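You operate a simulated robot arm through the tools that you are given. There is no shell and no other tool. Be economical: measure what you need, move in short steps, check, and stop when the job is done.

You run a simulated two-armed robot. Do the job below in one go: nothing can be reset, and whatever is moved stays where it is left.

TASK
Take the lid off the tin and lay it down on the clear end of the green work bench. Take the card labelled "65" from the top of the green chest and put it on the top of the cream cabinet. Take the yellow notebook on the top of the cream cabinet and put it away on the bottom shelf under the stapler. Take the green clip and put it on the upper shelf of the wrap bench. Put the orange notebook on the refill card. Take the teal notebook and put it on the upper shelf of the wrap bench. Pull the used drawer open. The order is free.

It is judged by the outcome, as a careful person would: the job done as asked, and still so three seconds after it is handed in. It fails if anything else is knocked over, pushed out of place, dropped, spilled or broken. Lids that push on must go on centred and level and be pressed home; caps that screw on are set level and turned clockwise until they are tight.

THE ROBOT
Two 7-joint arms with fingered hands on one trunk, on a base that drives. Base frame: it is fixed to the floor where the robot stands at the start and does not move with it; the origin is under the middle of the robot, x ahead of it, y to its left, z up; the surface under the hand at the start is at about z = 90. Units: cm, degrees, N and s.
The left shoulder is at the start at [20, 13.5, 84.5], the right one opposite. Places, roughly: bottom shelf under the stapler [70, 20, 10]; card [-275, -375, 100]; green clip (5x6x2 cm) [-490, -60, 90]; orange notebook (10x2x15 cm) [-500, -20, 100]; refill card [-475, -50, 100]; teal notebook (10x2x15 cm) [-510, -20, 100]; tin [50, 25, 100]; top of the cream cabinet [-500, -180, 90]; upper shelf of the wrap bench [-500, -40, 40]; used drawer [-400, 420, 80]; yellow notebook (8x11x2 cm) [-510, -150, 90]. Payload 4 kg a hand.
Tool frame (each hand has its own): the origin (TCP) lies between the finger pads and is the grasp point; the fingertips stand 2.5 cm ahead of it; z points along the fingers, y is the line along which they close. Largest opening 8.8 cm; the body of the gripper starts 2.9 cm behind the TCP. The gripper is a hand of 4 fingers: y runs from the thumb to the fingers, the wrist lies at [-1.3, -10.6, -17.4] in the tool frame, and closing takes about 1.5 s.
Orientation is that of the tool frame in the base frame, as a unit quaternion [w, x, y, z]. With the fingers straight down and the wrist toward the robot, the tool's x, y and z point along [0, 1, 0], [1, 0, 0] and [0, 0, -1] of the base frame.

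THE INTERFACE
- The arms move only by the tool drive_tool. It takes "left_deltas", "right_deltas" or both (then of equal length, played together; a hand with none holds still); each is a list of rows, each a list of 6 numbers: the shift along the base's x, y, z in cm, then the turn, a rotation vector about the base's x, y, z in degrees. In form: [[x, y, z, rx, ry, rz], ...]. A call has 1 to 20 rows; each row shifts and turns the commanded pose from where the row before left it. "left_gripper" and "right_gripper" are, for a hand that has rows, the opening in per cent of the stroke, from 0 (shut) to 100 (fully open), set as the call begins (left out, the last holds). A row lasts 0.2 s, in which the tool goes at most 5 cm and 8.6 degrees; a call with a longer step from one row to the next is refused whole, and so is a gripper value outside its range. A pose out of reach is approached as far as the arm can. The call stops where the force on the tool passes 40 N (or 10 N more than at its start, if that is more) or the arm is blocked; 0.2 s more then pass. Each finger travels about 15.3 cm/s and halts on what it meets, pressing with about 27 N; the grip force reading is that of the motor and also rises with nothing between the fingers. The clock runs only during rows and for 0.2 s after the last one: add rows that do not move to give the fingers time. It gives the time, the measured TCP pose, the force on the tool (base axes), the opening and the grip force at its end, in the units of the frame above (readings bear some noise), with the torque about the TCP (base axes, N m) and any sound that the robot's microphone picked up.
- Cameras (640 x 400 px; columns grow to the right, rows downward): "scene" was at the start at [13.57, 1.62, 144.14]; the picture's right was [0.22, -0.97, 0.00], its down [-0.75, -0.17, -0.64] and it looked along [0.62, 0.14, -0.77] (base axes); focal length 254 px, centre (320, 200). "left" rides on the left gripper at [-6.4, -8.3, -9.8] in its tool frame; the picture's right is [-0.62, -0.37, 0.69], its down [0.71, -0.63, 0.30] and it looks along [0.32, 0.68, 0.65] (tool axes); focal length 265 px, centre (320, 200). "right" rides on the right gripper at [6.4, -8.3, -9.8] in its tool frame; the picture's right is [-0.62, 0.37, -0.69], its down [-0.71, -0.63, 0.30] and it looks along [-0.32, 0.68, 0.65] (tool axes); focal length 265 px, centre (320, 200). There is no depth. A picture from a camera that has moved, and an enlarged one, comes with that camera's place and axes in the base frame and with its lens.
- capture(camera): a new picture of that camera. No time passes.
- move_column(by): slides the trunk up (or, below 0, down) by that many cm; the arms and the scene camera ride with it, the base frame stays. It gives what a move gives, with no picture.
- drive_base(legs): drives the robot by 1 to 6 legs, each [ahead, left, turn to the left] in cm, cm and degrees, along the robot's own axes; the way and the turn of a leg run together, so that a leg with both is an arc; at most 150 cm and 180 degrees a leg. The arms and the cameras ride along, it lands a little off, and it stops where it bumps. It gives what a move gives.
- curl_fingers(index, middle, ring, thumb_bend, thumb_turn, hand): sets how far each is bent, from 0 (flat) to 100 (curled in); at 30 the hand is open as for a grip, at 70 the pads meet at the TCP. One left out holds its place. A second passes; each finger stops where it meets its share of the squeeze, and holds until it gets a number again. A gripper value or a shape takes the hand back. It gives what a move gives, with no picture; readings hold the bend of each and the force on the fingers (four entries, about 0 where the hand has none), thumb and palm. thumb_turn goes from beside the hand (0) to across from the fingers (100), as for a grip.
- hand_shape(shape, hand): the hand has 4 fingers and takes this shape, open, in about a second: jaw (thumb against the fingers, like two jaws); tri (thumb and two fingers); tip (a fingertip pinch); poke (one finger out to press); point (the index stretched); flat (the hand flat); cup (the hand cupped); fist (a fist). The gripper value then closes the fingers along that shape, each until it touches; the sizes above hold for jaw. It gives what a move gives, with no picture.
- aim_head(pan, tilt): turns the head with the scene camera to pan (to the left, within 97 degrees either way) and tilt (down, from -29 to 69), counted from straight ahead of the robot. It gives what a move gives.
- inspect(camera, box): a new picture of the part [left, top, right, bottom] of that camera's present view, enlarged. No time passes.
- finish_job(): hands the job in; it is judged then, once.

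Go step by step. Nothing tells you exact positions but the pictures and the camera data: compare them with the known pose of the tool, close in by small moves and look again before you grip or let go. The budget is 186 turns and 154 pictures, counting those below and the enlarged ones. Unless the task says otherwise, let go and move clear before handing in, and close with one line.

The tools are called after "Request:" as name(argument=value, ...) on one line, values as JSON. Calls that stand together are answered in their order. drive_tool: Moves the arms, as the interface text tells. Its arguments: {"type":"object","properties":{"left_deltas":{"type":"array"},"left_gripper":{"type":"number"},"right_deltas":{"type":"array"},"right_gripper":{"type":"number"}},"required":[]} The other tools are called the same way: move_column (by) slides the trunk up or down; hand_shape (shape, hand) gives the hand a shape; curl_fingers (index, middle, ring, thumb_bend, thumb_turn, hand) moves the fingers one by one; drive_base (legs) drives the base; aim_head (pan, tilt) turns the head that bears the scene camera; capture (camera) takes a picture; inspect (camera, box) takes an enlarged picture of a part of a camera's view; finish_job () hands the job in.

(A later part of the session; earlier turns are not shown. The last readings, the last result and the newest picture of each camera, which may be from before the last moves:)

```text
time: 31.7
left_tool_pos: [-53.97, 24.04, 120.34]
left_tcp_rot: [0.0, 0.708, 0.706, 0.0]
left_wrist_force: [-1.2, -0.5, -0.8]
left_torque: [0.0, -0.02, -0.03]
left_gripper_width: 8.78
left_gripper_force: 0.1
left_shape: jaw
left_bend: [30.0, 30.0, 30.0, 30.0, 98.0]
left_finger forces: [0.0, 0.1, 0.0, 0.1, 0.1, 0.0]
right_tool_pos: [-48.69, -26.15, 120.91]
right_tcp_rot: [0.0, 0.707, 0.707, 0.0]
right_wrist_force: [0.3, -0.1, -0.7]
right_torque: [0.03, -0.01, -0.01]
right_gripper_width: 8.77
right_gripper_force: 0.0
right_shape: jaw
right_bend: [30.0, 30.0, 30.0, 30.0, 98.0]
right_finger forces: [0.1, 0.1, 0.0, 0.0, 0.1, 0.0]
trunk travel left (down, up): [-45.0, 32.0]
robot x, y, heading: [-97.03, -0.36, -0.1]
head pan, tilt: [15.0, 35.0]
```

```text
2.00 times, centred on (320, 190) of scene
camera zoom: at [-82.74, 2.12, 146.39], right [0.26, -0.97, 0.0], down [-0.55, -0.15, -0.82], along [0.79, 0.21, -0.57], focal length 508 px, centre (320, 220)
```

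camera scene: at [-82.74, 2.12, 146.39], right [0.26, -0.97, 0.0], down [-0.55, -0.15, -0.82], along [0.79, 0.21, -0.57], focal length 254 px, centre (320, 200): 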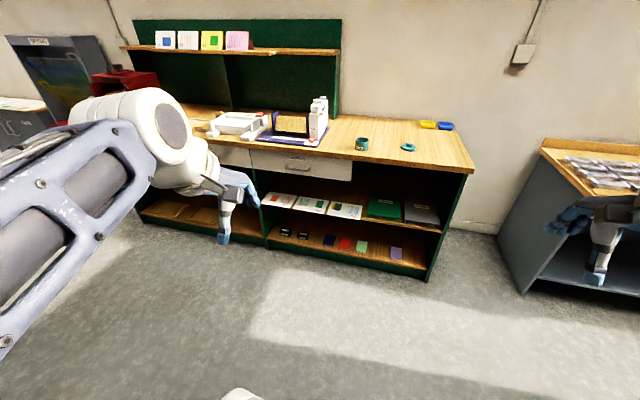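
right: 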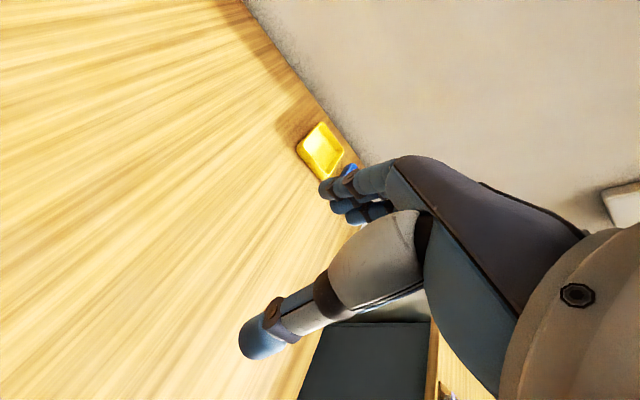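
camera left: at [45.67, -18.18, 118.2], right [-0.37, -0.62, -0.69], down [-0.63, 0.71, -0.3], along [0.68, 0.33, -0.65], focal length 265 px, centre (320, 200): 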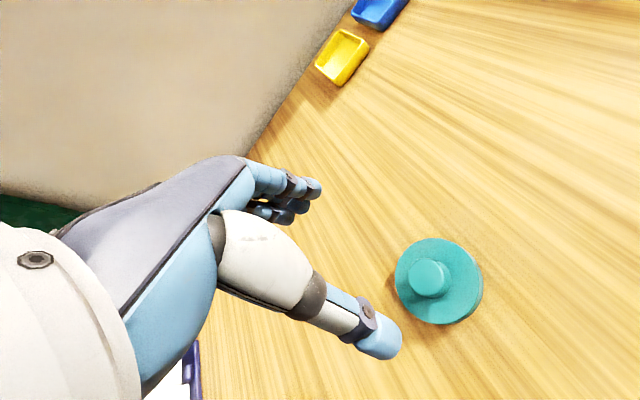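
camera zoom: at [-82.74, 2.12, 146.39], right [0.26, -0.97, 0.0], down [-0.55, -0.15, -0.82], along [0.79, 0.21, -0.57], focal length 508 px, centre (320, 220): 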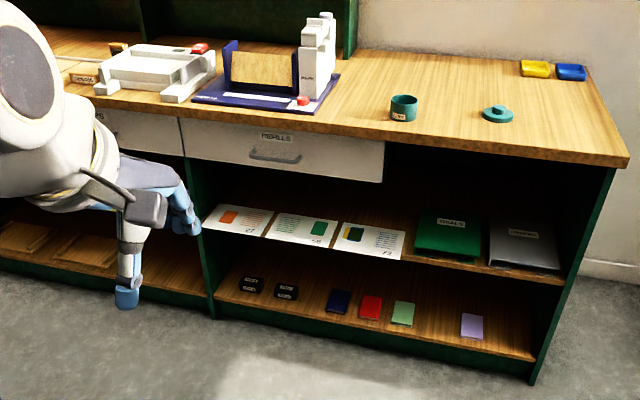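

The bottom shelf of the right bay (below the REFILLS drawer) holds a row of small notebooks with a free slot between the green and lavender ones, around [55, -6, 12]. Now I turn about to survey the rest of the room.

Request:
drive_base(legs=[[0, 0, 180]])

Request:
aim_head(pan=0, tilt=15)

Request:
capture(camera="scene")

Request:
aim_head(pan=60, tilt=15)

Request:
capture(camera="scene")

Request:
aim_head(pan=-60, tilt=15)

Request:
capture(camera="scene")

```text
time: 39.4
left_tool_pos: [-141.52, -22.8, 120.27]
left_tcp_rot: [0.0, -0.696, 0.718, 0.0]
left_wrist_force: [-0.1, -0.1, -0.7]
left_torque: [-0.01, 0.03, -0.01]
left_gripper_width: 8.79
left_gripper_force: 0.1
left_shape: jaw
left_bend: [30.0, 30.0, 30.0, 30.0, 98.0]
left_finger forces: [0.0, 0.0, 0.0, 0.0, 0.0, 0.0]
right_tool_pos: [-145.12, 27.63, 120.89]
right_tcp_rot: [0.0, -0.696, 0.719, -0.001]
right_wrist_force: [0.8, -1.0, -0.1]
right_torque: [-0.02, -0.02, 0.0]
right_gripper_width: 8.75
right_gripper_force: 0.0
right_shape: jaw
right_bend: [30.0, 30.0, 30.0, 30.0, 98.0]
right_finger forces: [0.1, 0.0, 0.0, 0.0, 0.1, 0.0]
trunk travel left (down, up): [-45.0, 32.0]
robot x, y, heading: [-97.39, -0.33, 178.1]
head pan, tilt: [15.0, 35.0]
```

```text
time: 40.2
left_tool_pos: [-141.47, -22.84, 120.3]
left_tcp_rot: [0.0, -0.696, 0.718, 0.0]
left_wrist_force: [0.5, -0.3, -0.1]
left_torque: [0.0, 0.0, 0.02]
left_gripper_width: 8.76
left_gripper_force: 0.0
left_shape: jaw
left_bend: [30.0, 30.0, 30.0, 30.0, 98.0]
left_finger forces: [0.0, 0.1, 0.0, 0.0, 0.0, 0.1]
right_tool_pos: [-145.28, 27.62, 120.87]
right_tcp_rot: [0.0, -0.696, 0.718, 0.0]
right_wrist_force: [0.7, -0.6, -0.7]
right_torque: [0.0, 0.0, -0.02]
right_gripper_width: 8.75
right_gripper_force: 0.0
right_shape: jaw
right_bend: [30.0, 30.0, 30.0, 30.0, 98.0]
right_finger forces: [0.0, 0.1, 0.0, 0.1, 0.1, 0.0]
trunk travel left (down, up): [-45.0, 32.0]
robot x, y, heading: [-96.85, -0.07, 178.1]
head pan, tilt: [0.0, 15.0]
```

```text
129 pictures are left
camera scene: at [-112.59, 0.34, 149.58], right [0.03, 1.0, 0.0], down [0.26, -0.01, -0.97], along [-0.97, 0.03, -0.26], focal length 254 px, centre (320, 200)
```

scene: 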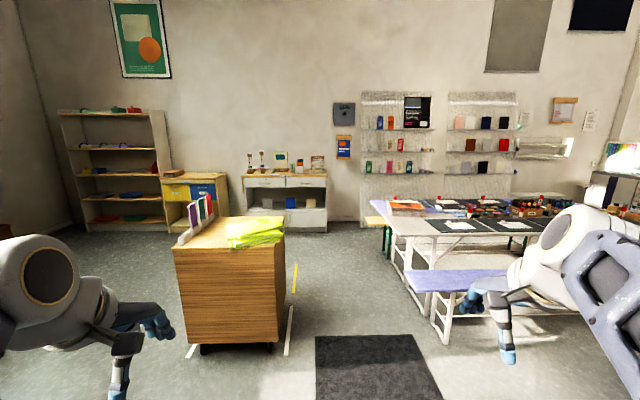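

```text
time: 41.5
left_tool_pos: [-141.56, -22.78, 120.32]
left_tcp_rot: [0.0, -0.696, 0.718, 0.0]
left_wrist_force: [1.1, 0.4, 0.1]
left_torque: [-0.01, -0.04, 0.03]
left_gripper_width: 8.76
left_gripper_force: 0.1
left_shape: jaw
left_bend: [30.0, 30.0, 30.0, 30.0, 98.0]
left_finger forces: [0.0, 0.0, 0.0, 0.0, 0.0, 0.0]
right_tool_pos: [-145.1, 27.67, 120.78]
right_tcp_rot: [0.0, -0.696, 0.718, 0.0]
right_wrist_force: [0.2, 0.2, 0.5]
right_torque: [0.01, 0.01, -0.02]
right_gripper_width: 8.74
right_gripper_force: 0.0
right_shape: jaw
right_bend: [30.0, 30.0, 30.0, 30.0, 98.0]
right_finger forces: [0.1, 0.1, 0.0, 0.1, 0.0, 0.0]
trunk travel left (down, up): [-45.0, 32.0]
robot x, y, heading: [-97.72, -0.28, 178.0]
head pan, tilt: [60.0, 15.0]
```

```text
128 pictures are left
camera scene: at [-108.18, -7.89, 149.59], right [-0.85, 0.53, 0.0], down [0.14, 0.22, -0.97], along [-0.51, -0.82, -0.26], focal length 254 px, centre (320, 200)
```

scene: 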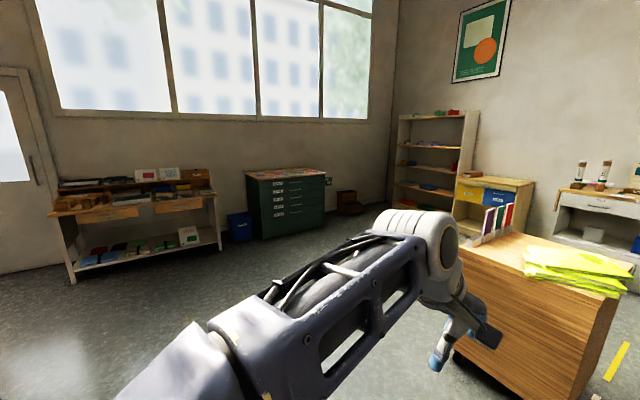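

```text
time: 43.5
left_tool_pos: [-141.55, -22.91, 120.28]
left_tcp_rot: [-0.001, -0.696, 0.718, 0.001]
left_wrist_force: [-0.3, 0.3, 0.4]
left_torque: [0.02, -0.03, 0.03]
left_gripper_width: 8.73
left_gripper_force: 0.1
left_shape: jaw
left_bend: [30.0, 30.0, 30.0, 30.0, 98.0]
left_finger forces: [0.0, 0.0, 0.0, 0.0, 0.1, 0.1]
right_tool_pos: [-145.04, 27.57, 120.9]
right_tcp_rot: [0.0, -0.696, 0.718, 0.0]
right_wrist_force: [-0.1, -0.6, -0.3]
right_torque: [0.05, 0.01, 0.02]
right_gripper_width: 8.75
right_gripper_force: 0.0
right_shape: jaw
right_bend: [30.0, 30.0, 30.0, 30.0, 98.0]
right_finger forces: [0.1, 0.1, 0.0, 0.0, 0.0, 0.0]
trunk travel left (down, up): [-45.0, 32.0]
robot x, y, heading: [-97.18, 0.21, 178.3]
head pan, tilt: [-60.0, 15.0]
```

```text
127 pictures are left
camera scene: at [-107.67, 8.27, 149.59], right [0.88, 0.47, 0.0], down [0.12, -0.23, -0.97], along [-0.46, 0.85, -0.26], focal length 254 px, centre (320, 200)
```

scene: 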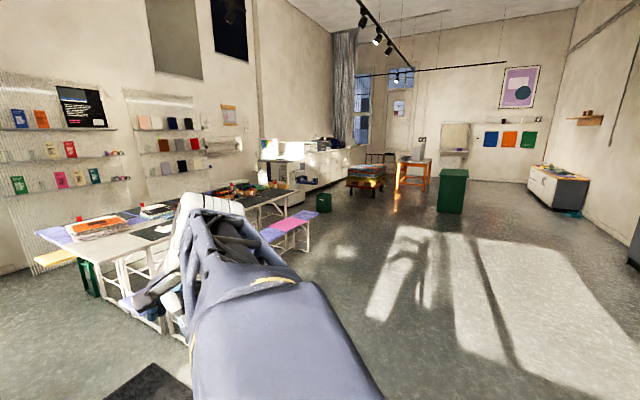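

The island of wood lies ahead-left, so I take the corridor at y≈+27 toward the white wrap bench at x≈-500, with the cream cabinet to its left.

Request:
drive_base(legs=[[0, -27, 2], [140, 0, 0], [120, 0, 0]])

Request:
aim_head(pan=20, tilt=25)

Request:
capture(camera="scene")

Request:
aim_head(pan=60, tilt=25)

Request:
capture(camera="scene")

```text
time: 57.6
left_tool_pos: [-399.66, -2.78, 120.35]
left_tcp_rot: [-0.001, 0.716, -0.698, 0.0]
left_wrist_force: [-0.4, 0.5, -0.4]
left_torque: [-0.01, -0.02, 0.02]
left_gripper_width: 8.75
left_gripper_force: 0.0
left_shape: jaw
left_bend: [30.0, 30.0, 30.0, 30.0, 98.0]
left_finger forces: [0.0, 0.1, 0.0, 0.0, 0.0, 0.0]
right_tool_pos: [-406.12, 47.26, 120.88]
right_tcp_rot: [-0.001, 0.716, -0.698, 0.0]
right_wrist_force: [-0.1, -0.4, 0.3]
right_torque: [-0.04, 0.01, -0.01]
right_gripper_width: 8.77
right_gripper_force: 0.1
right_shape: jaw
right_bend: [30.0, 30.0, 30.0, 30.0, 98.0]
right_finger forces: [0.0, 0.1, 0.0, 0.0, 0.1, 0.0]
trunk travel left (down, up): [-45.0, 32.0]
robot x, y, heading: [-356.81, 22.67, -178.5]
head pan, tilt: [-60.0, 15.0]
```

```text
time: 59.2
left_tool_pos: [-399.64, -2.9, 120.32]
left_tcp_rot: [0.0, 0.717, -0.697, 0.0]
left_wrist_force: [-0.4, -0.1, -0.2]
left_torque: [0.0, 0.04, 0.01]
left_gripper_width: 8.77
left_gripper_force: 0.0
left_shape: jaw
left_bend: [30.0, 30.0, 30.0, 30.0, 98.0]
left_finger forces: [0.1, 0.1, 0.1, 0.0, 0.0, 0.0]
right_tool_pos: [-405.96, 47.28, 120.85]
right_tcp_rot: [0.0, 0.717, -0.697, -0.001]
right_wrist_force: [-0.3, 0.5, -0.9]
right_torque: [0.0, -0.01, 0.0]
right_gripper_width: 8.74
right_gripper_force: 0.0
right_shape: jaw
right_bend: [30.0, 30.0, 30.0, 30.0, 98.0]
right_finger forces: [0.1, 0.0, 0.0, 0.0, 0.0, 0.1]
trunk travel left (down, up): [-45.0, 32.0]
robot x, y, heading: [-356.82, 22.58, -178.6]
head pan, tilt: [20.0, 25.0]
```

```text
126 pictures are left
camera scene: at [-371.22, 18.88, 147.97], right [-0.37, 0.93, 0.0], down [0.39, 0.15, -0.91], along [-0.84, -0.33, -0.42], focal length 254 px, centre (320, 200)
```

scene: 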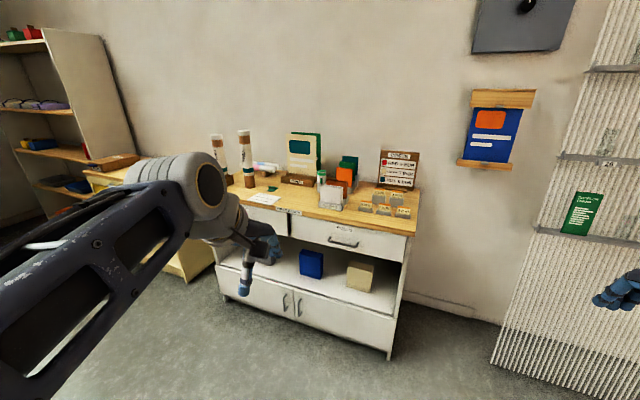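

```text
time: 60.2
left_tool_pos: [-399.54, -2.74, 120.38]
left_tcp_rot: [0.001, 0.716, -0.698, 0.0]
left_wrist_force: [-0.5, 0.5, 0.0]
left_torque: [0.03, 0.01, -0.03]
left_gripper_width: 8.79
left_gripper_force: 0.1
left_shape: jaw
left_bend: [30.0, 30.0, 30.0, 30.0, 98.0]
left_finger forces: [0.0, 0.0, 0.0, 0.0, 0.0, 0.1]
right_tool_pos: [-405.99, 47.37, 120.83]
right_tcp_rot: [0.0, 0.716, -0.698, 0.0]
right_wrist_force: [0.6, 0.6, -0.1]
right_torque: [-0.02, -0.03, -0.01]
right_gripper_width: 8.78
right_gripper_force: 0.0
right_shape: jaw
right_bend: [30.0, 30.0, 30.0, 30.0, 98.0]
right_finger forces: [0.0, 0.1, 0.1, 0.0, 0.0, 0.1]
trunk travel left (down, up): [-45.0, 32.0]
robot x, y, heading: [-356.42, 22.72, -178.5]
head pan, tilt: [60.0, 25.0]
```

```text
125 pictures are left
camera scene: at [-367.05, 14.16, 147.97], right [-0.88, 0.48, 0.0], down [0.2, 0.37, -0.91], along [-0.43, -0.8, -0.42], focal length 254 px, centre (320, 200)
```

scene: 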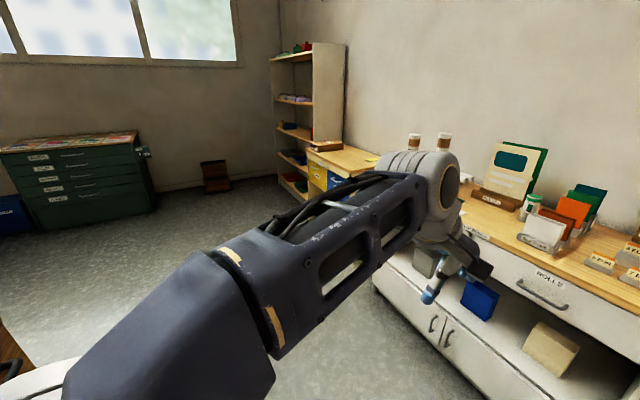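

The wrap bench has an upright rack with the teal and orange notebooks, clip and cards at front left, and the open shelf under the drawers. I move in front of it and look closer.

Request:
drive_base(legs=[[0, 58, -1.5], [45, 0, 0]])

Request:
aim_head(pan=0, tilt=40)

Request:
capture(camera="scene")

Request:
inspect(camera="scene", box=[180, 60, 460, 235])

```text
time: 65.8
left_tool_pos: [-444.54, -59.26, 120.25]
left_tcp_rot: [0.0, 0.709, -0.706, 0.001]
left_wrist_force: [0.4, 0.7, -0.5]
left_torque: [0.0, 0.03, -0.03]
left_gripper_width: 8.79
left_gripper_force: 0.1
left_shape: jaw
left_bend: [30.0, 30.0, 30.0, 30.0, 98.0]
left_finger forces: [0.0, 0.0, 0.0, 0.0, 0.1, 0.0]
right_tool_pos: [-450.03, -9.26, 120.92]
right_tcp_rot: [-0.001, 0.708, -0.706, 0.0]
right_wrist_force: [0.2, 0.2, 0.7]
right_torque: [0.0, -0.01, 0.03]
right_gripper_width: 8.75
right_gripper_force: 0.1
right_shape: jaw
right_bend: [30.0, 30.0, 30.0, 30.0, 98.0]
right_finger forces: [0.0, 0.0, 0.0, 0.0, 0.0, 0.0]
trunk travel left (down, up): [-45.0, 32.0]
robot x, y, heading: [-400.91, -35.33, -179.8]
head pan, tilt: [60.0, 25.0]
```

```text
time: 67.2
left_tool_pos: [-444.62, -59.52, 120.39]
left_tcp_rot: [0.001, 0.708, -0.707, -0.001]
left_wrist_force: [0.6, -1.6, -0.5]
left_torque: [-0.01, -0.01, 0.02]
left_gripper_width: 8.77
left_gripper_force: 0.0
left_shape: jaw
left_bend: [30.0, 30.0, 30.0, 30.0, 98.0]
left_finger forces: [0.0, 0.1, 0.0, 0.0, 0.0, 0.1]
right_tool_pos: [-449.98, -9.15, 120.82]
right_tcp_rot: [0.0, 0.708, -0.706, 0.0]
right_wrist_force: [-0.2, -0.2, 0.1]
right_torque: [-0.01, 0.01, 0.0]
right_gripper_width: 8.74
right_gripper_force: 0.0
right_shape: jaw
right_bend: [30.0, 30.0, 30.0, 30.0, 98.0]
right_finger forces: [0.0, 0.0, 0.1, 0.0, 0.1, 0.0]
trunk travel left (down, up): [-45.0, 32.0]
robot x, y, heading: [-401.27, -35.11, -179.7]
head pan, tilt: [0.0, 40.0]
```

```text
124 pictures are left
camera scene: at [-415.63, -35.26, 145.63], right [0.0, 1.0, 0.0], down [0.64, 0.0, -0.77], along [-0.77, 0.0, -0.64], focal length 254 px, centre (320, 200)
```

scene: 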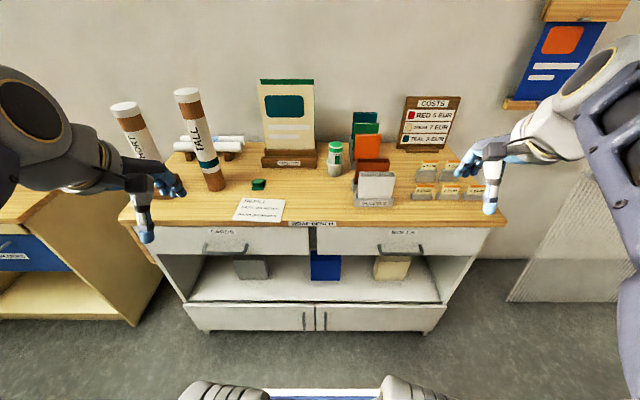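

```text
2.29 times, centred on (320, 148) of scene
camera zoom: at [-415.63, -35.26, 145.63], right [0.0, 1.0, 0.0], down [0.64, 0.0, -0.77], along [-0.77, 0.0, -0.64], focal length 580 px, centre (320, 320)
```

zoom: 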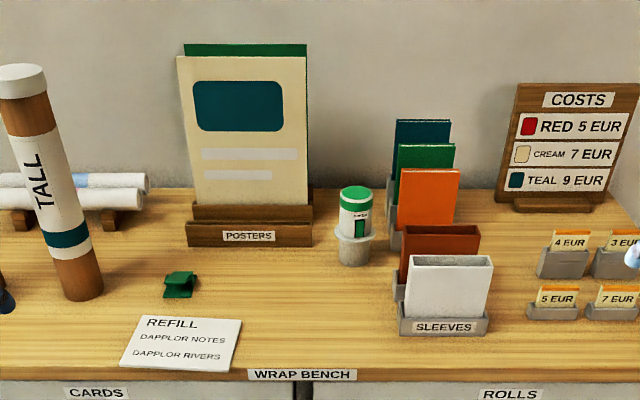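

The rack holds (back to front) teal, green, orange, red-brown notebooks and a white sleeve; the REFILL card lies near [-477, -55] with the green clip behind it at about [-490, -58]. I move 24 cm closer and look with both hand cameras.

Request:
drive_base(legs=[[24, 0, -0.3]])

Request:
capture(camera="left")

Request:
capture(camera="right")

Request:
capture(camera="scene")

```text
time: 68.9
left_tool_pos: [-469.03, -59.14, 120.39]
left_tcp_rot: [0.001, -0.706, 0.708, 0.0]
left_wrist_force: [-0.1, -1.0, 0.1]
left_torque: [0.01, 0.0, -0.01]
left_gripper_width: 8.76
left_gripper_force: 0.0
left_shape: jaw
left_bend: [30.0, 30.0, 30.0, 30.0, 98.0]
left_finger forces: [0.0, 0.0, 0.1, 0.0, 0.0, 0.1]
right_tool_pos: [-474.02, -8.9, 120.92]
right_tcp_rot: [0.0, -0.706, 0.708, 0.001]
right_wrist_force: [-0.1, -0.5, -0.3]
right_torque: [0.01, 0.03, -0.01]
right_gripper_width: 8.74
right_gripper_force: 0.1
right_shape: jaw
right_bend: [30.0, 30.0, 30.0, 30.0, 98.0]
right_finger forces: [0.0, 0.0, 0.0, 0.0, 0.1, 0.0]
trunk travel left (down, up): [-45.0, 32.0]
robot x, y, heading: [-425.33, -35.04, 179.8]
head pan, tilt: [0.0, 40.0]
```

```text
122 pictures are left
camera left: at [-460.6, -52.75, 130.15], right [0.37, 0.62, -0.69], down [0.63, -0.72, -0.3], along [-0.68, -0.32, -0.65], focal length 265 px, centre (320, 200)
```

left: 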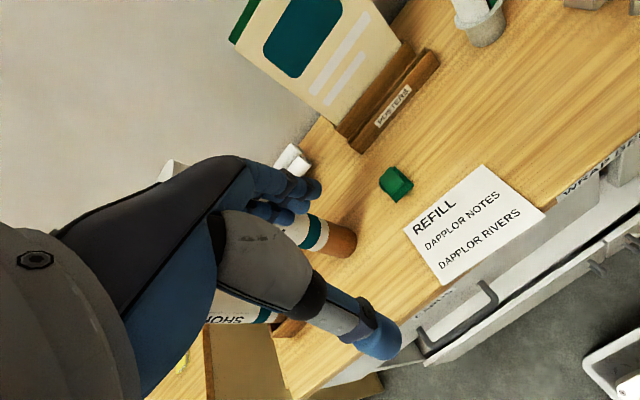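

```text
121 pictures are left
camera right: at [-465.81, -15.42, 130.65], right [-0.37, 0.62, 0.69], down [0.63, 0.71, -0.3], along [-0.68, 0.33, -0.65], focal length 265 px, centre (320, 200)
```

right: 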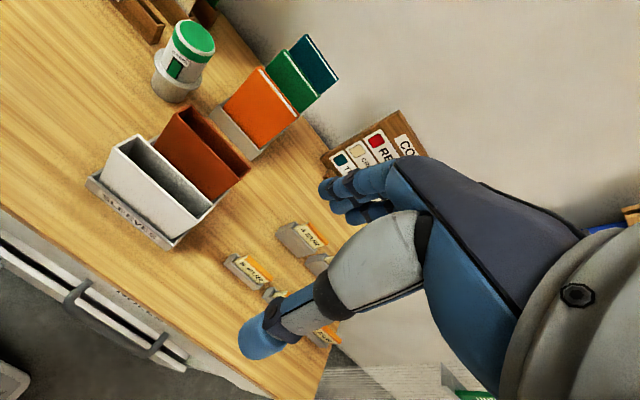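

```text
120 pictures are left
camera scene: at [-439.83, -35.16, 145.63], right [0.0, 1.0, 0.0], down [0.64, 0.0, -0.77], along [-0.77, 0.0, -0.64], focal length 254 px, centre (320, 200)
```

scene: 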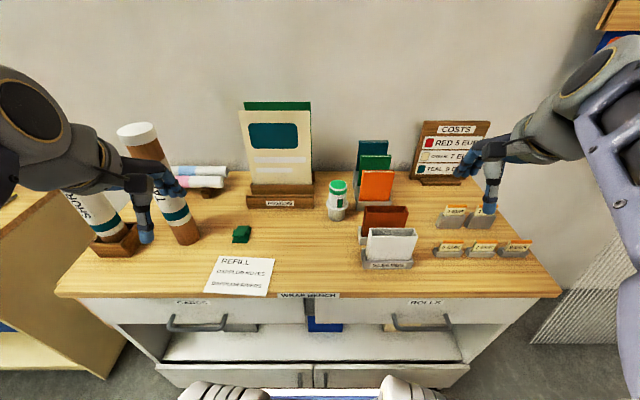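

Triangulating gives the green clip at [-489.6, -57.3, ~91]. I bring the left hand over it.

Request:
drive_tool(left_deltas=[[-4.1, 0.4, 0, 0, 0, 0], [-4.1, 0.4, 0, 0, 0, 0], [-4.1, 0.4, -2, 0, 0, 0], [-4.1, 0.4, -2, 0, 0, 0], [-4.2, 0.3, -2, 0, 0, 0], [0, 0, -3, 0, 0, 0], [0, 0, -3, 0, 0, 0], [0, 0, -3, 0, 0, 0], [0, 0, -3, 0, 0, 0], [0, 0, -3, 0, 0, 0], [0, 0, 0, 0, 0, 0]])

Request:
capture(camera="left")

Request:
inspect(camera="scene", box=[60, 120, 320, 290])

```text
time: 71.3
left_tool_pos: [-489.4, -57.3, 99.22]
left_tcp_rot: [0.0, -0.706, 0.708, 0.0]
left_wrist_force: [-0.4, 0.2, 0.5]
left_torque: [0.0, 0.03, -0.01]
left_gripper_width: 8.77
left_gripper_force: 0.1
left_shape: jaw
left_bend: [30.0, 30.0, 30.0, 30.0, 98.0]
left_finger forces: [0.1, 0.1, 0.0, 0.0, 0.0, 0.0]
right_tool_pos: [-474.03, -8.89, 120.91]
right_tcp_rot: [0.0, -0.706, 0.708, 0.0]
right_wrist_force: [0.1, -0.4, -0.8]
right_torque: [-0.01, 0.02, -0.03]
right_gripper_width: 8.75
right_gripper_force: 0.0
right_shape: jaw
right_bend: [30.0, 30.0, 30.0, 30.0, 98.0]
right_finger forces: [0.0, 0.0, 0.0, 0.1, 0.0, 0.0]
trunk travel left (down, up): [-45.0, 32.0]
robot x, y, heading: [-425.09, -35.03, 179.9]
head pan, tilt: [0.0, 40.0]
```

```text
119 pictures are left
camera left: at [-481.17, -50.9, 109.09], right [0.37, 0.62, -0.69], down [0.63, -0.72, -0.3], along [-0.68, -0.32, -0.65], focal length 265 px, centre (320, 200)
```

left: 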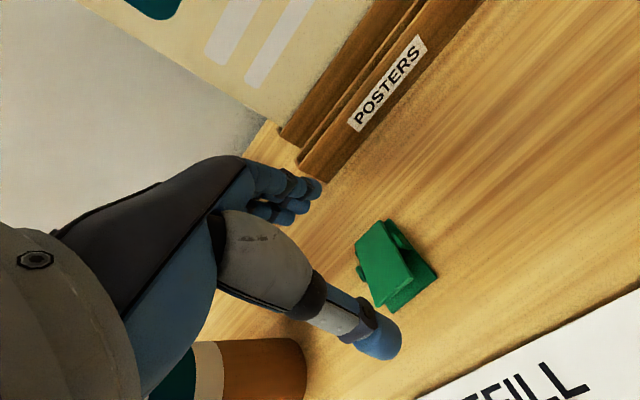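

```text
2.35 times, centred on (190, 205) of scene
camera zoom: at [-439.82, -35.16, 145.63], right [0.0, 1.0, 0.0], down [0.64, 0.0, -0.77], along [-0.77, 0.0, -0.64], focal length 597 px, centre (626, 188)
```

zoom: 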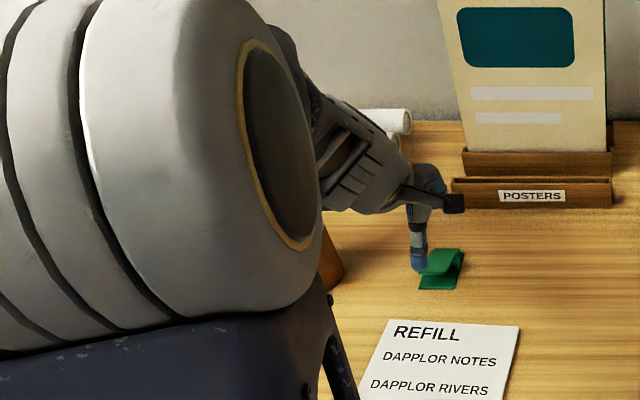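

Well centred on the clip; I descend and close.

Request:
drive_tool(left_deltas=[[0, 0.1, -3, 0, 0, 0], [0, 0, -2, 0, 0, 0], [0, 0, -1, 0, 0, 0], [0, 0, 0, 0, 0, 0]])

Request:
drive_tool(left_deltas=[[0, 0, 0, 0, 0, 0], [0, 0, 0, 0, 0, 0], [0, 0, 0, 0, 0, 0], [0, 0, 0, 0, 0, 0], [0, 0, 0, 0, 0, 0], [0, 0, 0, 0, 0, 0], [0, 0, 0, 0, 0, 0]], left_gripper=0)

Request:
capture(camera="left")

```text
time: 72.3
left_tool_pos: [-489.48, -57.21, 93.38]
left_tcp_rot: [0.0, -0.706, 0.708, 0.0]
left_wrist_force: [0.0, 0.1, 0.7]
left_torque: [-0.03, -0.04, -0.04]
left_gripper_width: 8.76
left_gripper_force: 0.1
left_shape: jaw
left_bend: [30.0, 30.0, 30.0, 30.0, 98.0]
left_finger forces: [0.1, 0.1, 0.1, 0.1, 0.0, 0.0]
right_tool_pos: [-474.08, -9.05, 120.85]
right_tcp_rot: [0.0, -0.706, 0.708, 0.0]
right_wrist_force: [-0.5, 0.0, -0.6]
right_torque: [-0.01, 0.01, 0.02]
right_gripper_width: 8.77
right_gripper_force: 0.0
right_shape: jaw
right_bend: [30.0, 30.0, 30.0, 30.0, 98.0]
right_finger forces: [0.0, 0.1, 0.1, 0.0, 0.0, 0.0]
trunk travel left (down, up): [-45.0, 32.0]
robot x, y, heading: [-425.56, -35.33, 180.0]
head pan, tilt: [0.0, 40.0]
```

```text
time: 73.9
left_tool_pos: [-489.52, -57.29, 93.72]
left_tcp_rot: [-0.002, -0.706, 0.708, 0.002]
left_wrist_force: [-2.3, 0.1, 38.7]
left_torque: [0.02, 0.86, -0.12]
left_gripper_width: 2.45
left_gripper_force: 26.8
left_shape: jaw
left_bend: [75.0, 48.0, 49.0, 84.0, 100.0]
left_finger forces: [17.2, 11.7, 4.4, 0.1, 39.0, 0.0]
right_tool_pos: [-474.0, -8.91, 120.85]
right_tcp_rot: [0.0, -0.706, 0.709, 0.0]
right_wrist_force: [-0.6, -0.3, 0.8]
right_torque: [0.02, -0.01, -0.01]
right_gripper_width: 8.76
right_gripper_force: 0.1
right_shape: jaw
right_bend: [30.0, 30.0, 30.0, 30.0, 98.0]
right_finger forces: [0.0, 0.1, 0.0, 0.1, 0.1, 0.0]
trunk travel left (down, up): [-45.0, 32.0]
robot x, y, heading: [-425.28, -35.08, 179.8]
head pan, tilt: [0.0, 40.0]
```

```text
117 pictures are left
camera left: at [-481.22, -50.78, 103.35], right [0.37, 0.62, -0.7], down [0.63, -0.72, -0.31], along [-0.69, -0.32, -0.65], focal length 265 px, centre (320, 200)
```

left: 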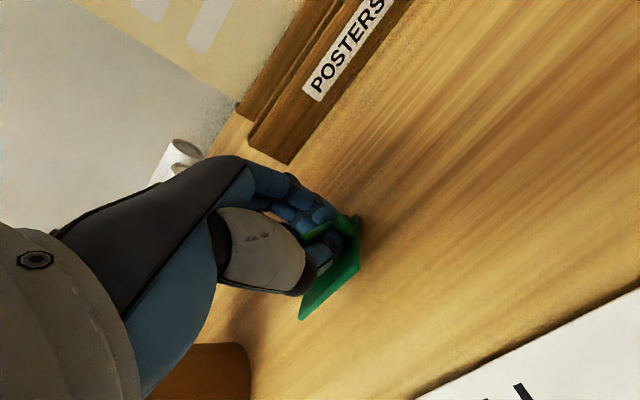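

The clip is gripped by its raised handle, with the thumb pressing on the bench; I lift a little and check.

Request:
drive_tool(left_deltas=[[0, 0, 0.6, 0, 0, 0], [0, 0, 2, 0, 0, 0], [0, 0, 3, 0, 0, 0], [0, 0, 3, 0, 0, 0], [0, 0, 0, 0, 0, 0]])

Request:
capture(camera="left")

```text
time: 75.1
left_tool_pos: [-489.56, -57.21, 101.98]
left_tcp_rot: [0.001, -0.706, 0.708, 0.0]
left_wrist_force: [-0.2, -0.1, 0.1]
left_torque: [-0.03, 0.02, 0.0]
left_gripper_width: 1.95
left_gripper_force: 26.9
left_shape: jaw
left_bend: [75.0, 52.0, 53.0, 80.0, 100.0]
left_finger forces: [8.7, 2.6, 0.7, 0.0, 29.3, 0.0]
right_tool_pos: [-474.12, -8.88, 120.86]
right_tcp_rot: [0.0, -0.706, 0.708, 0.0]
right_wrist_force: [0.1, 0.5, 0.5]
right_torque: [-0.02, 0.0, -0.02]
right_gripper_width: 8.75
right_gripper_force: 0.1
right_shape: jaw
right_bend: [30.0, 30.0, 30.0, 30.0, 98.0]
right_finger forces: [0.1, 0.0, 0.0, 0.1, 0.1, 0.0]
trunk travel left (down, up): [-45.0, 32.0]
robot x, y, heading: [-425.55, -34.96, 180.0]
head pan, tilt: [0.0, 40.0]
```

```text
116 pictures are left
camera left: at [-481.21, -50.77, 111.78], right [0.37, 0.62, -0.69], down [0.63, -0.72, -0.3], along [-0.68, -0.32, -0.65], focal length 265 px, centre (320, 200)
```

left: 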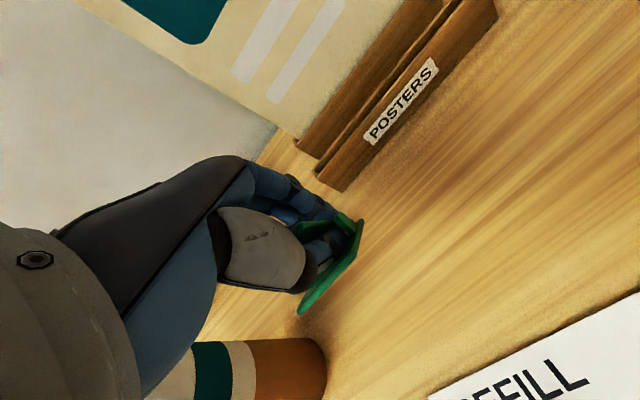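

The clip is held. I lift, back the base off, then lower the trunk so the hand can enter the open shelf from the front.

Request:
drive_tool(left_deltas=[[0, 0, 4, 0, 0, 0], [0, 0, 4, 0, 0, 0], [0, 0, 4, 0, 0, 0], [0, 0, 0, 0, 0, 0]])

Request:
drive_base(legs=[[-36, 0, 0]])

Request:
move_column(by=-32)

Request:
aim_head(pan=0, tilt=35)

Request:
capture(camera="scene")

Request:
capture(camera="left")

```text
time: 76.1
left_tool_pos: [-489.57, -57.17, 113.88]
left_tcp_rot: [0.0, -0.706, 0.708, 0.0]
left_wrist_force: [0.0, -0.3, -0.6]
left_torque: [0.0, 0.0, -0.01]
left_gripper_width: 1.94
left_gripper_force: 27.0
left_shape: jaw
left_bend: [75.0, 52.0, 53.0, 80.0, 100.0]
left_finger forces: [8.9, 2.4, 0.5, 0.0, 26.9, 0.0]
right_tool_pos: [-474.09, -8.94, 120.87]
right_tcp_rot: [0.0, -0.706, 0.709, 0.0]
right_wrist_force: [-0.6, 0.5, 0.3]
right_torque: [0.01, 0.03, -0.03]
right_gripper_width: 8.76
right_gripper_force: 0.1
right_shape: jaw
right_bend: [30.0, 30.0, 30.0, 30.0, 98.0]
right_finger forces: [0.0, 0.0, 0.0, 0.0, 0.0, 0.0]
trunk travel left (down, up): [-45.0, 32.0]
robot x, y, heading: [-425.19, -35.61, 180.0]
head pan, tilt: [0.0, 40.0]
```

```text
time: 78.5
left_tool_pos: [-453.48, -57.23, 113.92]
left_tcp_rot: [-0.001, -0.706, 0.708, 0.001]
left_wrist_force: [-0.8, -0.5, -0.2]
left_torque: [-0.02, -0.02, -0.01]
left_gripper_width: 1.94
left_gripper_force: 27.1
left_shape: jaw
left_bend: [75.0, 53.0, 53.0, 80.0, 100.0]
left_finger forces: [8.9, 2.4, 0.5, 0.0, 26.9, 0.0]
right_tool_pos: [-437.96, -9.1, 120.9]
right_tcp_rot: [0.0, -0.707, 0.707, 0.001]
right_wrist_force: [-0.6, -0.6, 0.3]
right_torque: [-0.02, 0.0, 0.01]
right_gripper_width: 8.77
right_gripper_force: 0.2
right_shape: jaw
right_bend: [30.0, 30.0, 30.0, 30.0, 98.0]
right_finger forces: [0.0, 0.0, 0.0, 0.0, 0.0, 0.0]
trunk travel left (down, up): [-45.0, 32.0]
robot x, y, heading: [-389.34, -35.26, 179.8]
head pan, tilt: [0.0, 40.0]
```

```text
time: 81.6
left_tool_pos: [-453.41, -57.19, 81.9]
left_tcp_rot: [0.0, -0.706, 0.709, 0.0]
left_wrist_force: [0.9, 0.5, -0.2]
left_torque: [0.0, 0.02, -0.02]
left_gripper_width: 1.95
left_gripper_force: 26.6
left_shape: jaw
left_bend: [75.0, 53.0, 53.0, 80.0, 100.0]
left_finger forces: [8.9, 2.4, 0.5, 0.0, 27.0, 0.0]
right_tool_pos: [-438.01, -9.0, 88.89]
right_tcp_rot: [0.0, -0.706, 0.708, 0.0]
right_wrist_force: [0.4, 0.1, 0.0]
right_torque: [0.04, 0.05, 0.01]
right_gripper_width: 8.74
right_gripper_force: 0.1
right_shape: jaw
right_bend: [30.0, 30.0, 30.0, 30.0, 98.0]
right_finger forces: [0.1, 0.0, 0.0, 0.0, 0.1, 0.0]
trunk travel left (down, up): [-13.0, 64.0]
robot x, y, heading: [-389.11, -35.3, 179.6]
head pan, tilt: [0.0, 40.0]
```

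```text
time: 82.3
left_tool_pos: [-453.52, -57.19, 81.93]
left_tcp_rot: [0.0, -0.707, 0.707, 0.0]
left_wrist_force: [0.5, 0.5, -0.6]
left_torque: [-0.02, 0.0, -0.02]
left_gripper_width: 1.94
left_gripper_force: 27.3
left_shape: jaw
left_bend: [75.0, 53.0, 53.0, 80.0, 100.0]
left_finger forces: [8.9, 2.3, 0.4, 0.1, 27.0, 0.0]
right_tool_pos: [-437.88, -9.03, 88.8]
right_tcp_rot: [0.0, -0.706, 0.708, 0.001]
right_wrist_force: [-0.2, -0.1, -0.1]
right_torque: [-0.03, 0.02, 0.02]
right_gripper_width: 8.76
right_gripper_force: 0.0
right_shape: jaw
right_bend: [30.0, 30.0, 30.0, 30.0, 98.0]
right_finger forces: [0.0, 0.1, 0.1, 0.1, 0.0, 0.0]
trunk travel left (down, up): [-13.0, 64.0]
robot x, y, heading: [-389.03, -35.13, 179.9]
head pan, tilt: [0.0, 35.0]
```

```text
115 pictures are left
camera scene: at [-404.03, -35.28, 114.39], right [0.0, 1.0, 0.0], down [0.57, 0.0, -0.82], along [-0.82, 0.0, -0.57], focal length 254 px, centre (320, 200)
```

scene: 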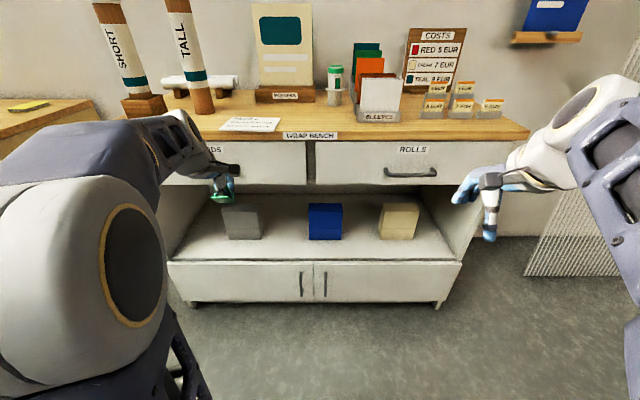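

```text
114 pictures are left
camera left: at [-445.12, -50.84, 91.74], right [0.37, 0.62, -0.69], down [0.63, -0.72, -0.3], along [-0.68, -0.32, -0.65], focal length 265 px, centre (320, 200)
```

left: 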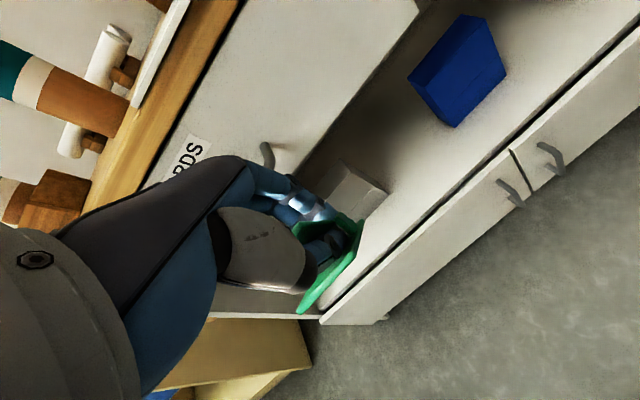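

The shelf is at z≈40 with gray, blue and cream boxes; free gaps at y≈-50 and y≈-18. I lower the trunk fully and bring the clip down in front of the shelf.

Request:
move_column(by=-13)

Request:
drive_tool(left_deltas=[[0, 1.5, -4, 0, 0, 0], [0, 1.5, -4, 0, 0, 0], [0, 1.5, -4, 0, 0, 0], [0, 1.5, -4, 0, 0, 0], [0, 1.2, -2.5, 0, 0, 0], [0, 0, 0, 0, 0, 0]])

Request:
capture(camera="scene")

Request:
capture(camera="left")

```text
time: 83.9
left_tool_pos: [-453.56, -57.12, 68.97]
left_tcp_rot: [0.0, -0.706, 0.708, 0.0]
left_wrist_force: [0.3, 0.7, -0.6]
left_torque: [-0.01, 0.05, 0.0]
left_gripper_width: 1.95
left_gripper_force: 26.4
left_shape: jaw
left_bend: [75.0, 53.0, 53.0, 80.0, 100.0]
left_finger forces: [8.9, 2.2, 0.5, 0.0, 27.0, 0.0]
right_tool_pos: [-438.03, -9.15, 75.79]
right_tcp_rot: [0.0, -0.707, 0.708, 0.0]
right_wrist_force: [0.3, -0.4, 0.4]
right_torque: [-0.02, -0.01, 0.01]
right_gripper_width: 8.76
right_gripper_force: 0.0
right_shape: jaw
right_bend: [30.0, 30.0, 30.0, 30.0, 98.0]
right_finger forces: [0.0, 0.0, 0.0, 0.1, 0.2, 0.0]
trunk travel left (down, up): [0.0, 77.0]
robot x, y, heading: [-389.2, -35.08, 180.0]
head pan, tilt: [0.0, 35.0]
```

```text
time: 85.3
left_tool_pos: [-453.42, -50.03, 50.37]
left_tcp_rot: [0.0, -0.706, 0.708, 0.0]
left_wrist_force: [0.3, 0.0, -0.5]
left_torque: [0.0, 0.01, -0.03]
left_gripper_width: 1.93
left_gripper_force: 27.3
left_shape: jaw
left_bend: [75.0, 53.0, 53.0, 80.0, 100.0]
left_finger forces: [9.2, 2.2, 0.4, 0.0, 24.2, 0.0]
right_tool_pos: [-437.91, -9.07, 75.87]
right_tcp_rot: [0.0, -0.707, 0.708, 0.001]
right_wrist_force: [-0.2, 0.3, 0.2]
right_torque: [0.03, -0.03, 0.0]
right_gripper_width: 8.77
right_gripper_force: 0.0
right_shape: jaw
right_bend: [30.0, 30.0, 30.0, 30.0, 98.0]
right_finger forces: [0.1, 0.1, 0.0, 0.0, 0.0, 0.1]
trunk travel left (down, up): [0.0, 77.0]
robot x, y, heading: [-389.15, -35.22, 180.1]
head pan, tilt: [0.0, 35.0]
```

```text
113 pictures are left
camera scene: at [-404.03, -35.28, 101.39], right [0.0, 1.0, 0.0], down [0.57, 0.0, -0.82], along [-0.82, 0.0, -0.57], focal length 254 px, centre (320, 200)
```

scene: 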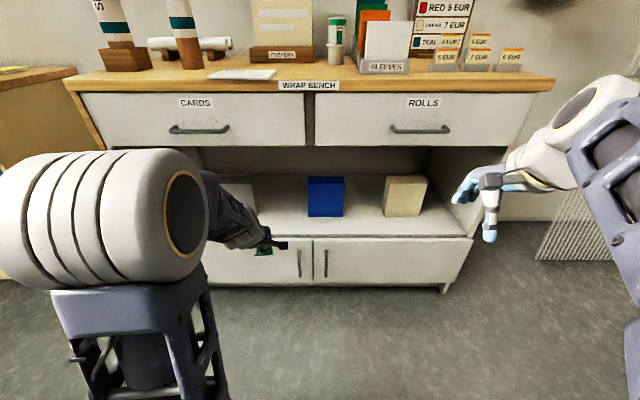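

```text
112 pictures are left
camera left: at [-445.09, -43.64, 60.23], right [0.37, 0.62, -0.69], down [0.63, -0.72, -0.3], along [-0.68, -0.32, -0.65], focal length 265 px, centre (320, 200)
```

left: 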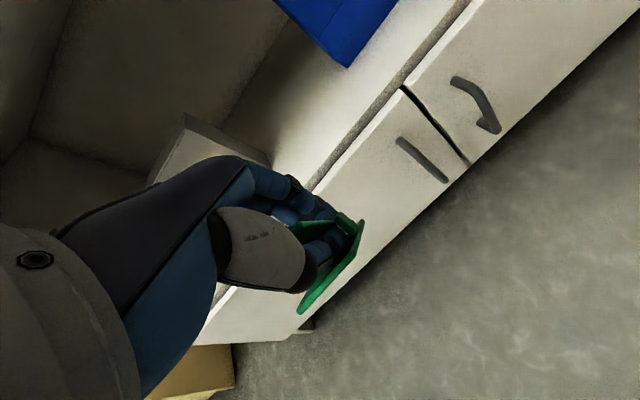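

Two views fix the shelf at z≈39.6, front edge x≈-471. I lower 2.5 cm and push the hand straight in.

Request:
drive_tool(left_deltas=[[0, 0, -2.5, 0, 0, 0], [-4, 0, 0, 0, 0, 0], [-4, 0, 0, 0, 0, 0], [-4, 0, 0, 0, 0, 0], [-4, 0, 0, 0, 0, 0], [-4, 0, 0, 0, 0, 0], [-3.5, 0, 0, 0, 0, 0], [0, 0, 0, 0, 0, 0]])

Request:
capture(camera="left")

Request:
capture(camera="scene")

```text
time: 87.1
left_tool_pos: [-477.15, -50.02, 47.95]
left_tcp_rot: [0.0, -0.706, 0.708, 0.0]
left_wrist_force: [0.4, -0.4, -0.1]
left_torque: [0.01, 0.02, -0.01]
left_gripper_width: 1.89
left_gripper_force: 27.1
left_shape: jaw
left_bend: [75.0, 53.0, 53.0, 80.0, 100.0]
left_finger forces: [9.3, 2.1, 0.3, 0.0, 22.2, 0.0]
right_tool_pos: [-438.0, -9.05, 75.93]
right_tcp_rot: [-0.001, -0.706, 0.708, 0.0]
right_wrist_force: [0.0, 0.1, -0.5]
right_torque: [0.01, 0.01, -0.01]
right_gripper_width: 8.76
right_gripper_force: 0.2
right_shape: jaw
right_bend: [30.0, 30.0, 30.0, 30.0, 98.0]
right_finger forces: [0.0, 0.1, 0.0, 0.0, 0.0, 0.0]
trunk travel left (down, up): [0.0, 77.0]
robot x, y, heading: [-389.36, -34.94, 179.6]
head pan, tilt: [0.0, 35.0]
```

```text
111 pictures are left
camera left: at [-468.65, -43.61, 57.74], right [0.37, 0.62, -0.69], down [0.63, -0.72, -0.3], along [-0.68, -0.32, -0.65], focal length 265 px, centre (320, 200)
```

left: 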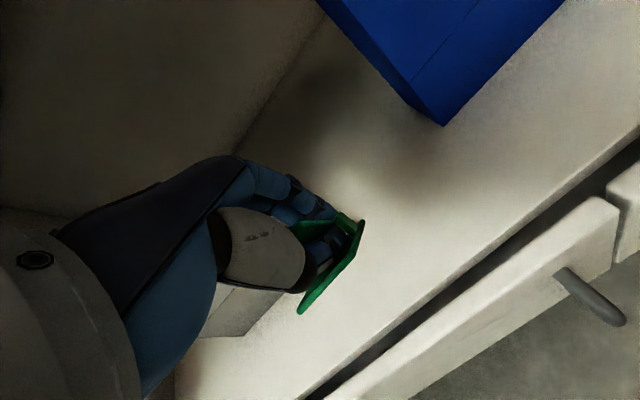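

```text
110 pictures are left
camera scene: at [-404.03, -35.28, 101.39], right [0.0, 1.0, 0.0], down [0.57, 0.0, -0.82], along [-0.82, 0.0, -0.57], focal length 254 px, centre (320, 200)
```

scene: 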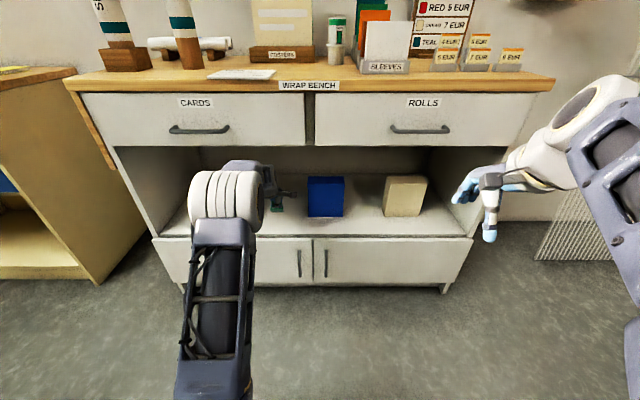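

The clip is over free shelf between the boxes. I lower until contact.

Request:
drive_tool(left_deltas=[[0, 0, -1.5, 0, 0, 0], [0, 0, -1, 0, 0, 0], [0, 0, -0.4, 0, 0, 0], [0, 0, -0.4, 0, 0, 0], [0, 0, -0.3, 0, 0, 0], [0, 0, 0, 0, 0, 0]])

Request:
capture(camera="left")

```text
time: 88.5
left_tool_pos: [-476.93, -50.12, 44.21]
left_tcp_rot: [0.0, -0.706, 0.708, 0.0]
left_wrist_force: [-0.2, -0.5, -0.4]
left_torque: [0.0, 0.0, -0.01]
left_gripper_width: 1.87
left_gripper_force: 27.1
left_shape: jaw
left_bend: [75.0, 53.0, 53.0, 80.0, 100.0]
left_finger forces: [9.4, 2.0, 0.4, 0.1, 22.2, 0.1]
right_tool_pos: [-437.97, -9.0, 75.84]
right_tcp_rot: [0.001, -0.707, 0.708, 0.0]
right_wrist_force: [0.2, -0.4, 0.1]
right_torque: [-0.03, 0.0, -0.02]
right_gripper_width: 8.76
right_gripper_force: 0.1
right_shape: jaw
right_bend: [30.0, 30.0, 30.0, 30.0, 98.0]
right_finger forces: [0.0, 0.0, 0.1, 0.0, 0.0, 0.0]
trunk travel left (down, up): [0.0, 77.0]
robot x, y, heading: [-389.39, -35.41, 179.9]
head pan, tilt: [0.0, 35.0]
```

```text
109 pictures are left
camera left: at [-468.59, -43.66, 54.07], right [0.37, 0.62, -0.69], down [0.63, -0.72, -0.3], along [-0.68, -0.32, -0.65], focal length 265 px, centre (320, 200)
```

left: 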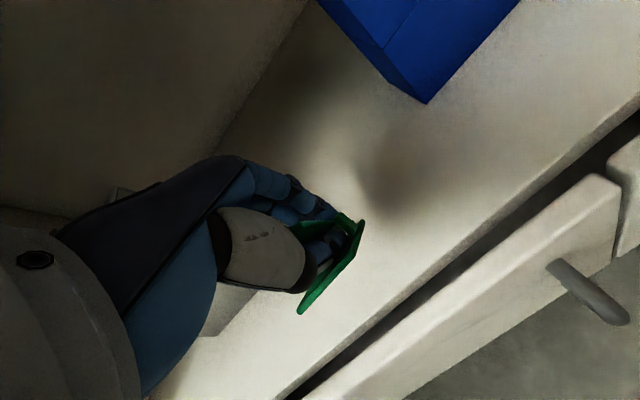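

Request:
drive_tool(left_deltas=[[0, 0, -0.3, 0, 0, 0], [0, 0, -0.3, 0, 0, 0], [0, 0, -0.2, 0, 0, 0], [0, 0, -0.2, 0, 0, 0], [0, 0, 0, 0, 0, 0]])

```text
time: 89.7
left_tool_pos: [-476.93, -50.04, 43.25]
left_tcp_rot: [0.0, -0.707, 0.708, 0.0]
left_wrist_force: [-0.9, 0.5, -0.6]
left_torque: [0.02, 0.02, -0.02]
left_gripper_width: 1.88
left_gripper_force: 27.0
left_shape: jaw
left_bend: [75.0, 53.0, 53.0, 80.0, 100.0]
left_finger forces: [9.4, 2.1, 0.3, 0.0, 22.3, 0.1]
right_tool_pos: [-437.96, -8.98, 75.93]
right_tcp_rot: [0.0, -0.707, 0.707, 0.0]
right_wrist_force: [0.3, 0.2, -1.0]
right_torque: [-0.01, 0.0, 0.01]
right_gripper_width: 8.75
right_gripper_force: 0.0
right_shape: jaw
right_bend: [30.0, 30.0, 30.0, 30.0, 98.0]
right_finger forces: [0.0, 0.0, 0.1, 0.0, 0.0, 0.0]
trunk travel left (down, up): [0.0, 77.0]
robot x, y, heading: [-389.6, -35.12, 179.8]
head pan, tilt: [0.0, 35.0]
```

Still no contact; I continue in small steps until force appears.

Request:
drive_tool(left_deltas=[[0, 0, -0.3, 0, 0, 0], [0, 0, -0.3, 0, 0, 0], [0, 0, -0.2, 0, 0, 0], [0, 0, -0.2, 0, 0, 0], [0, 0, 0, 0, 0, 0]])

Request:
capture(camera="left")

```text
time: 90.9
left_tool_pos: [-477.03, -50.05, 42.32]
left_tcp_rot: [0.0, -0.706, 0.708, 0.001]
left_wrist_force: [0.1, -0.2, 0.7]
left_torque: [0.01, -0.02, 0.02]
left_gripper_width: 1.89
left_gripper_force: 26.8
left_shape: jaw
left_bend: [75.0, 53.0, 53.0, 80.0, 100.0]
left_finger forces: [9.4, 2.0, 0.3, 0.1, 22.4, 0.0]
right_tool_pos: [-437.97, -9.06, 75.8]
right_tcp_rot: [0.0, -0.706, 0.708, -0.001]
right_wrist_force: [0.1, 0.6, 0.5]
right_torque: [0.01, 0.05, -0.04]
right_gripper_width: 8.76
right_gripper_force: 0.0
right_shape: jaw
right_bend: [30.0, 30.0, 30.0, 30.0, 98.0]
right_finger forces: [0.1, 0.0, 0.0, 0.0, 0.0, 0.1]
trunk travel left (down, up): [0.0, 77.0]
robot x, y, heading: [-389.17, -35.34, 179.8]
head pan, tilt: [0.0, 35.0]
```

```text
108 pictures are left
camera left: at [-468.6, -43.64, 52.11], right [0.37, 0.62, -0.69], down [0.63, -0.72, -0.3], along [-0.68, -0.32, -0.65], focal length 265 px, centre (320, 200)
```

left: 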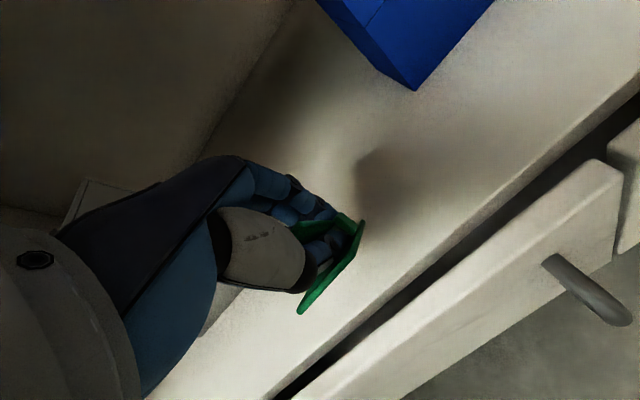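

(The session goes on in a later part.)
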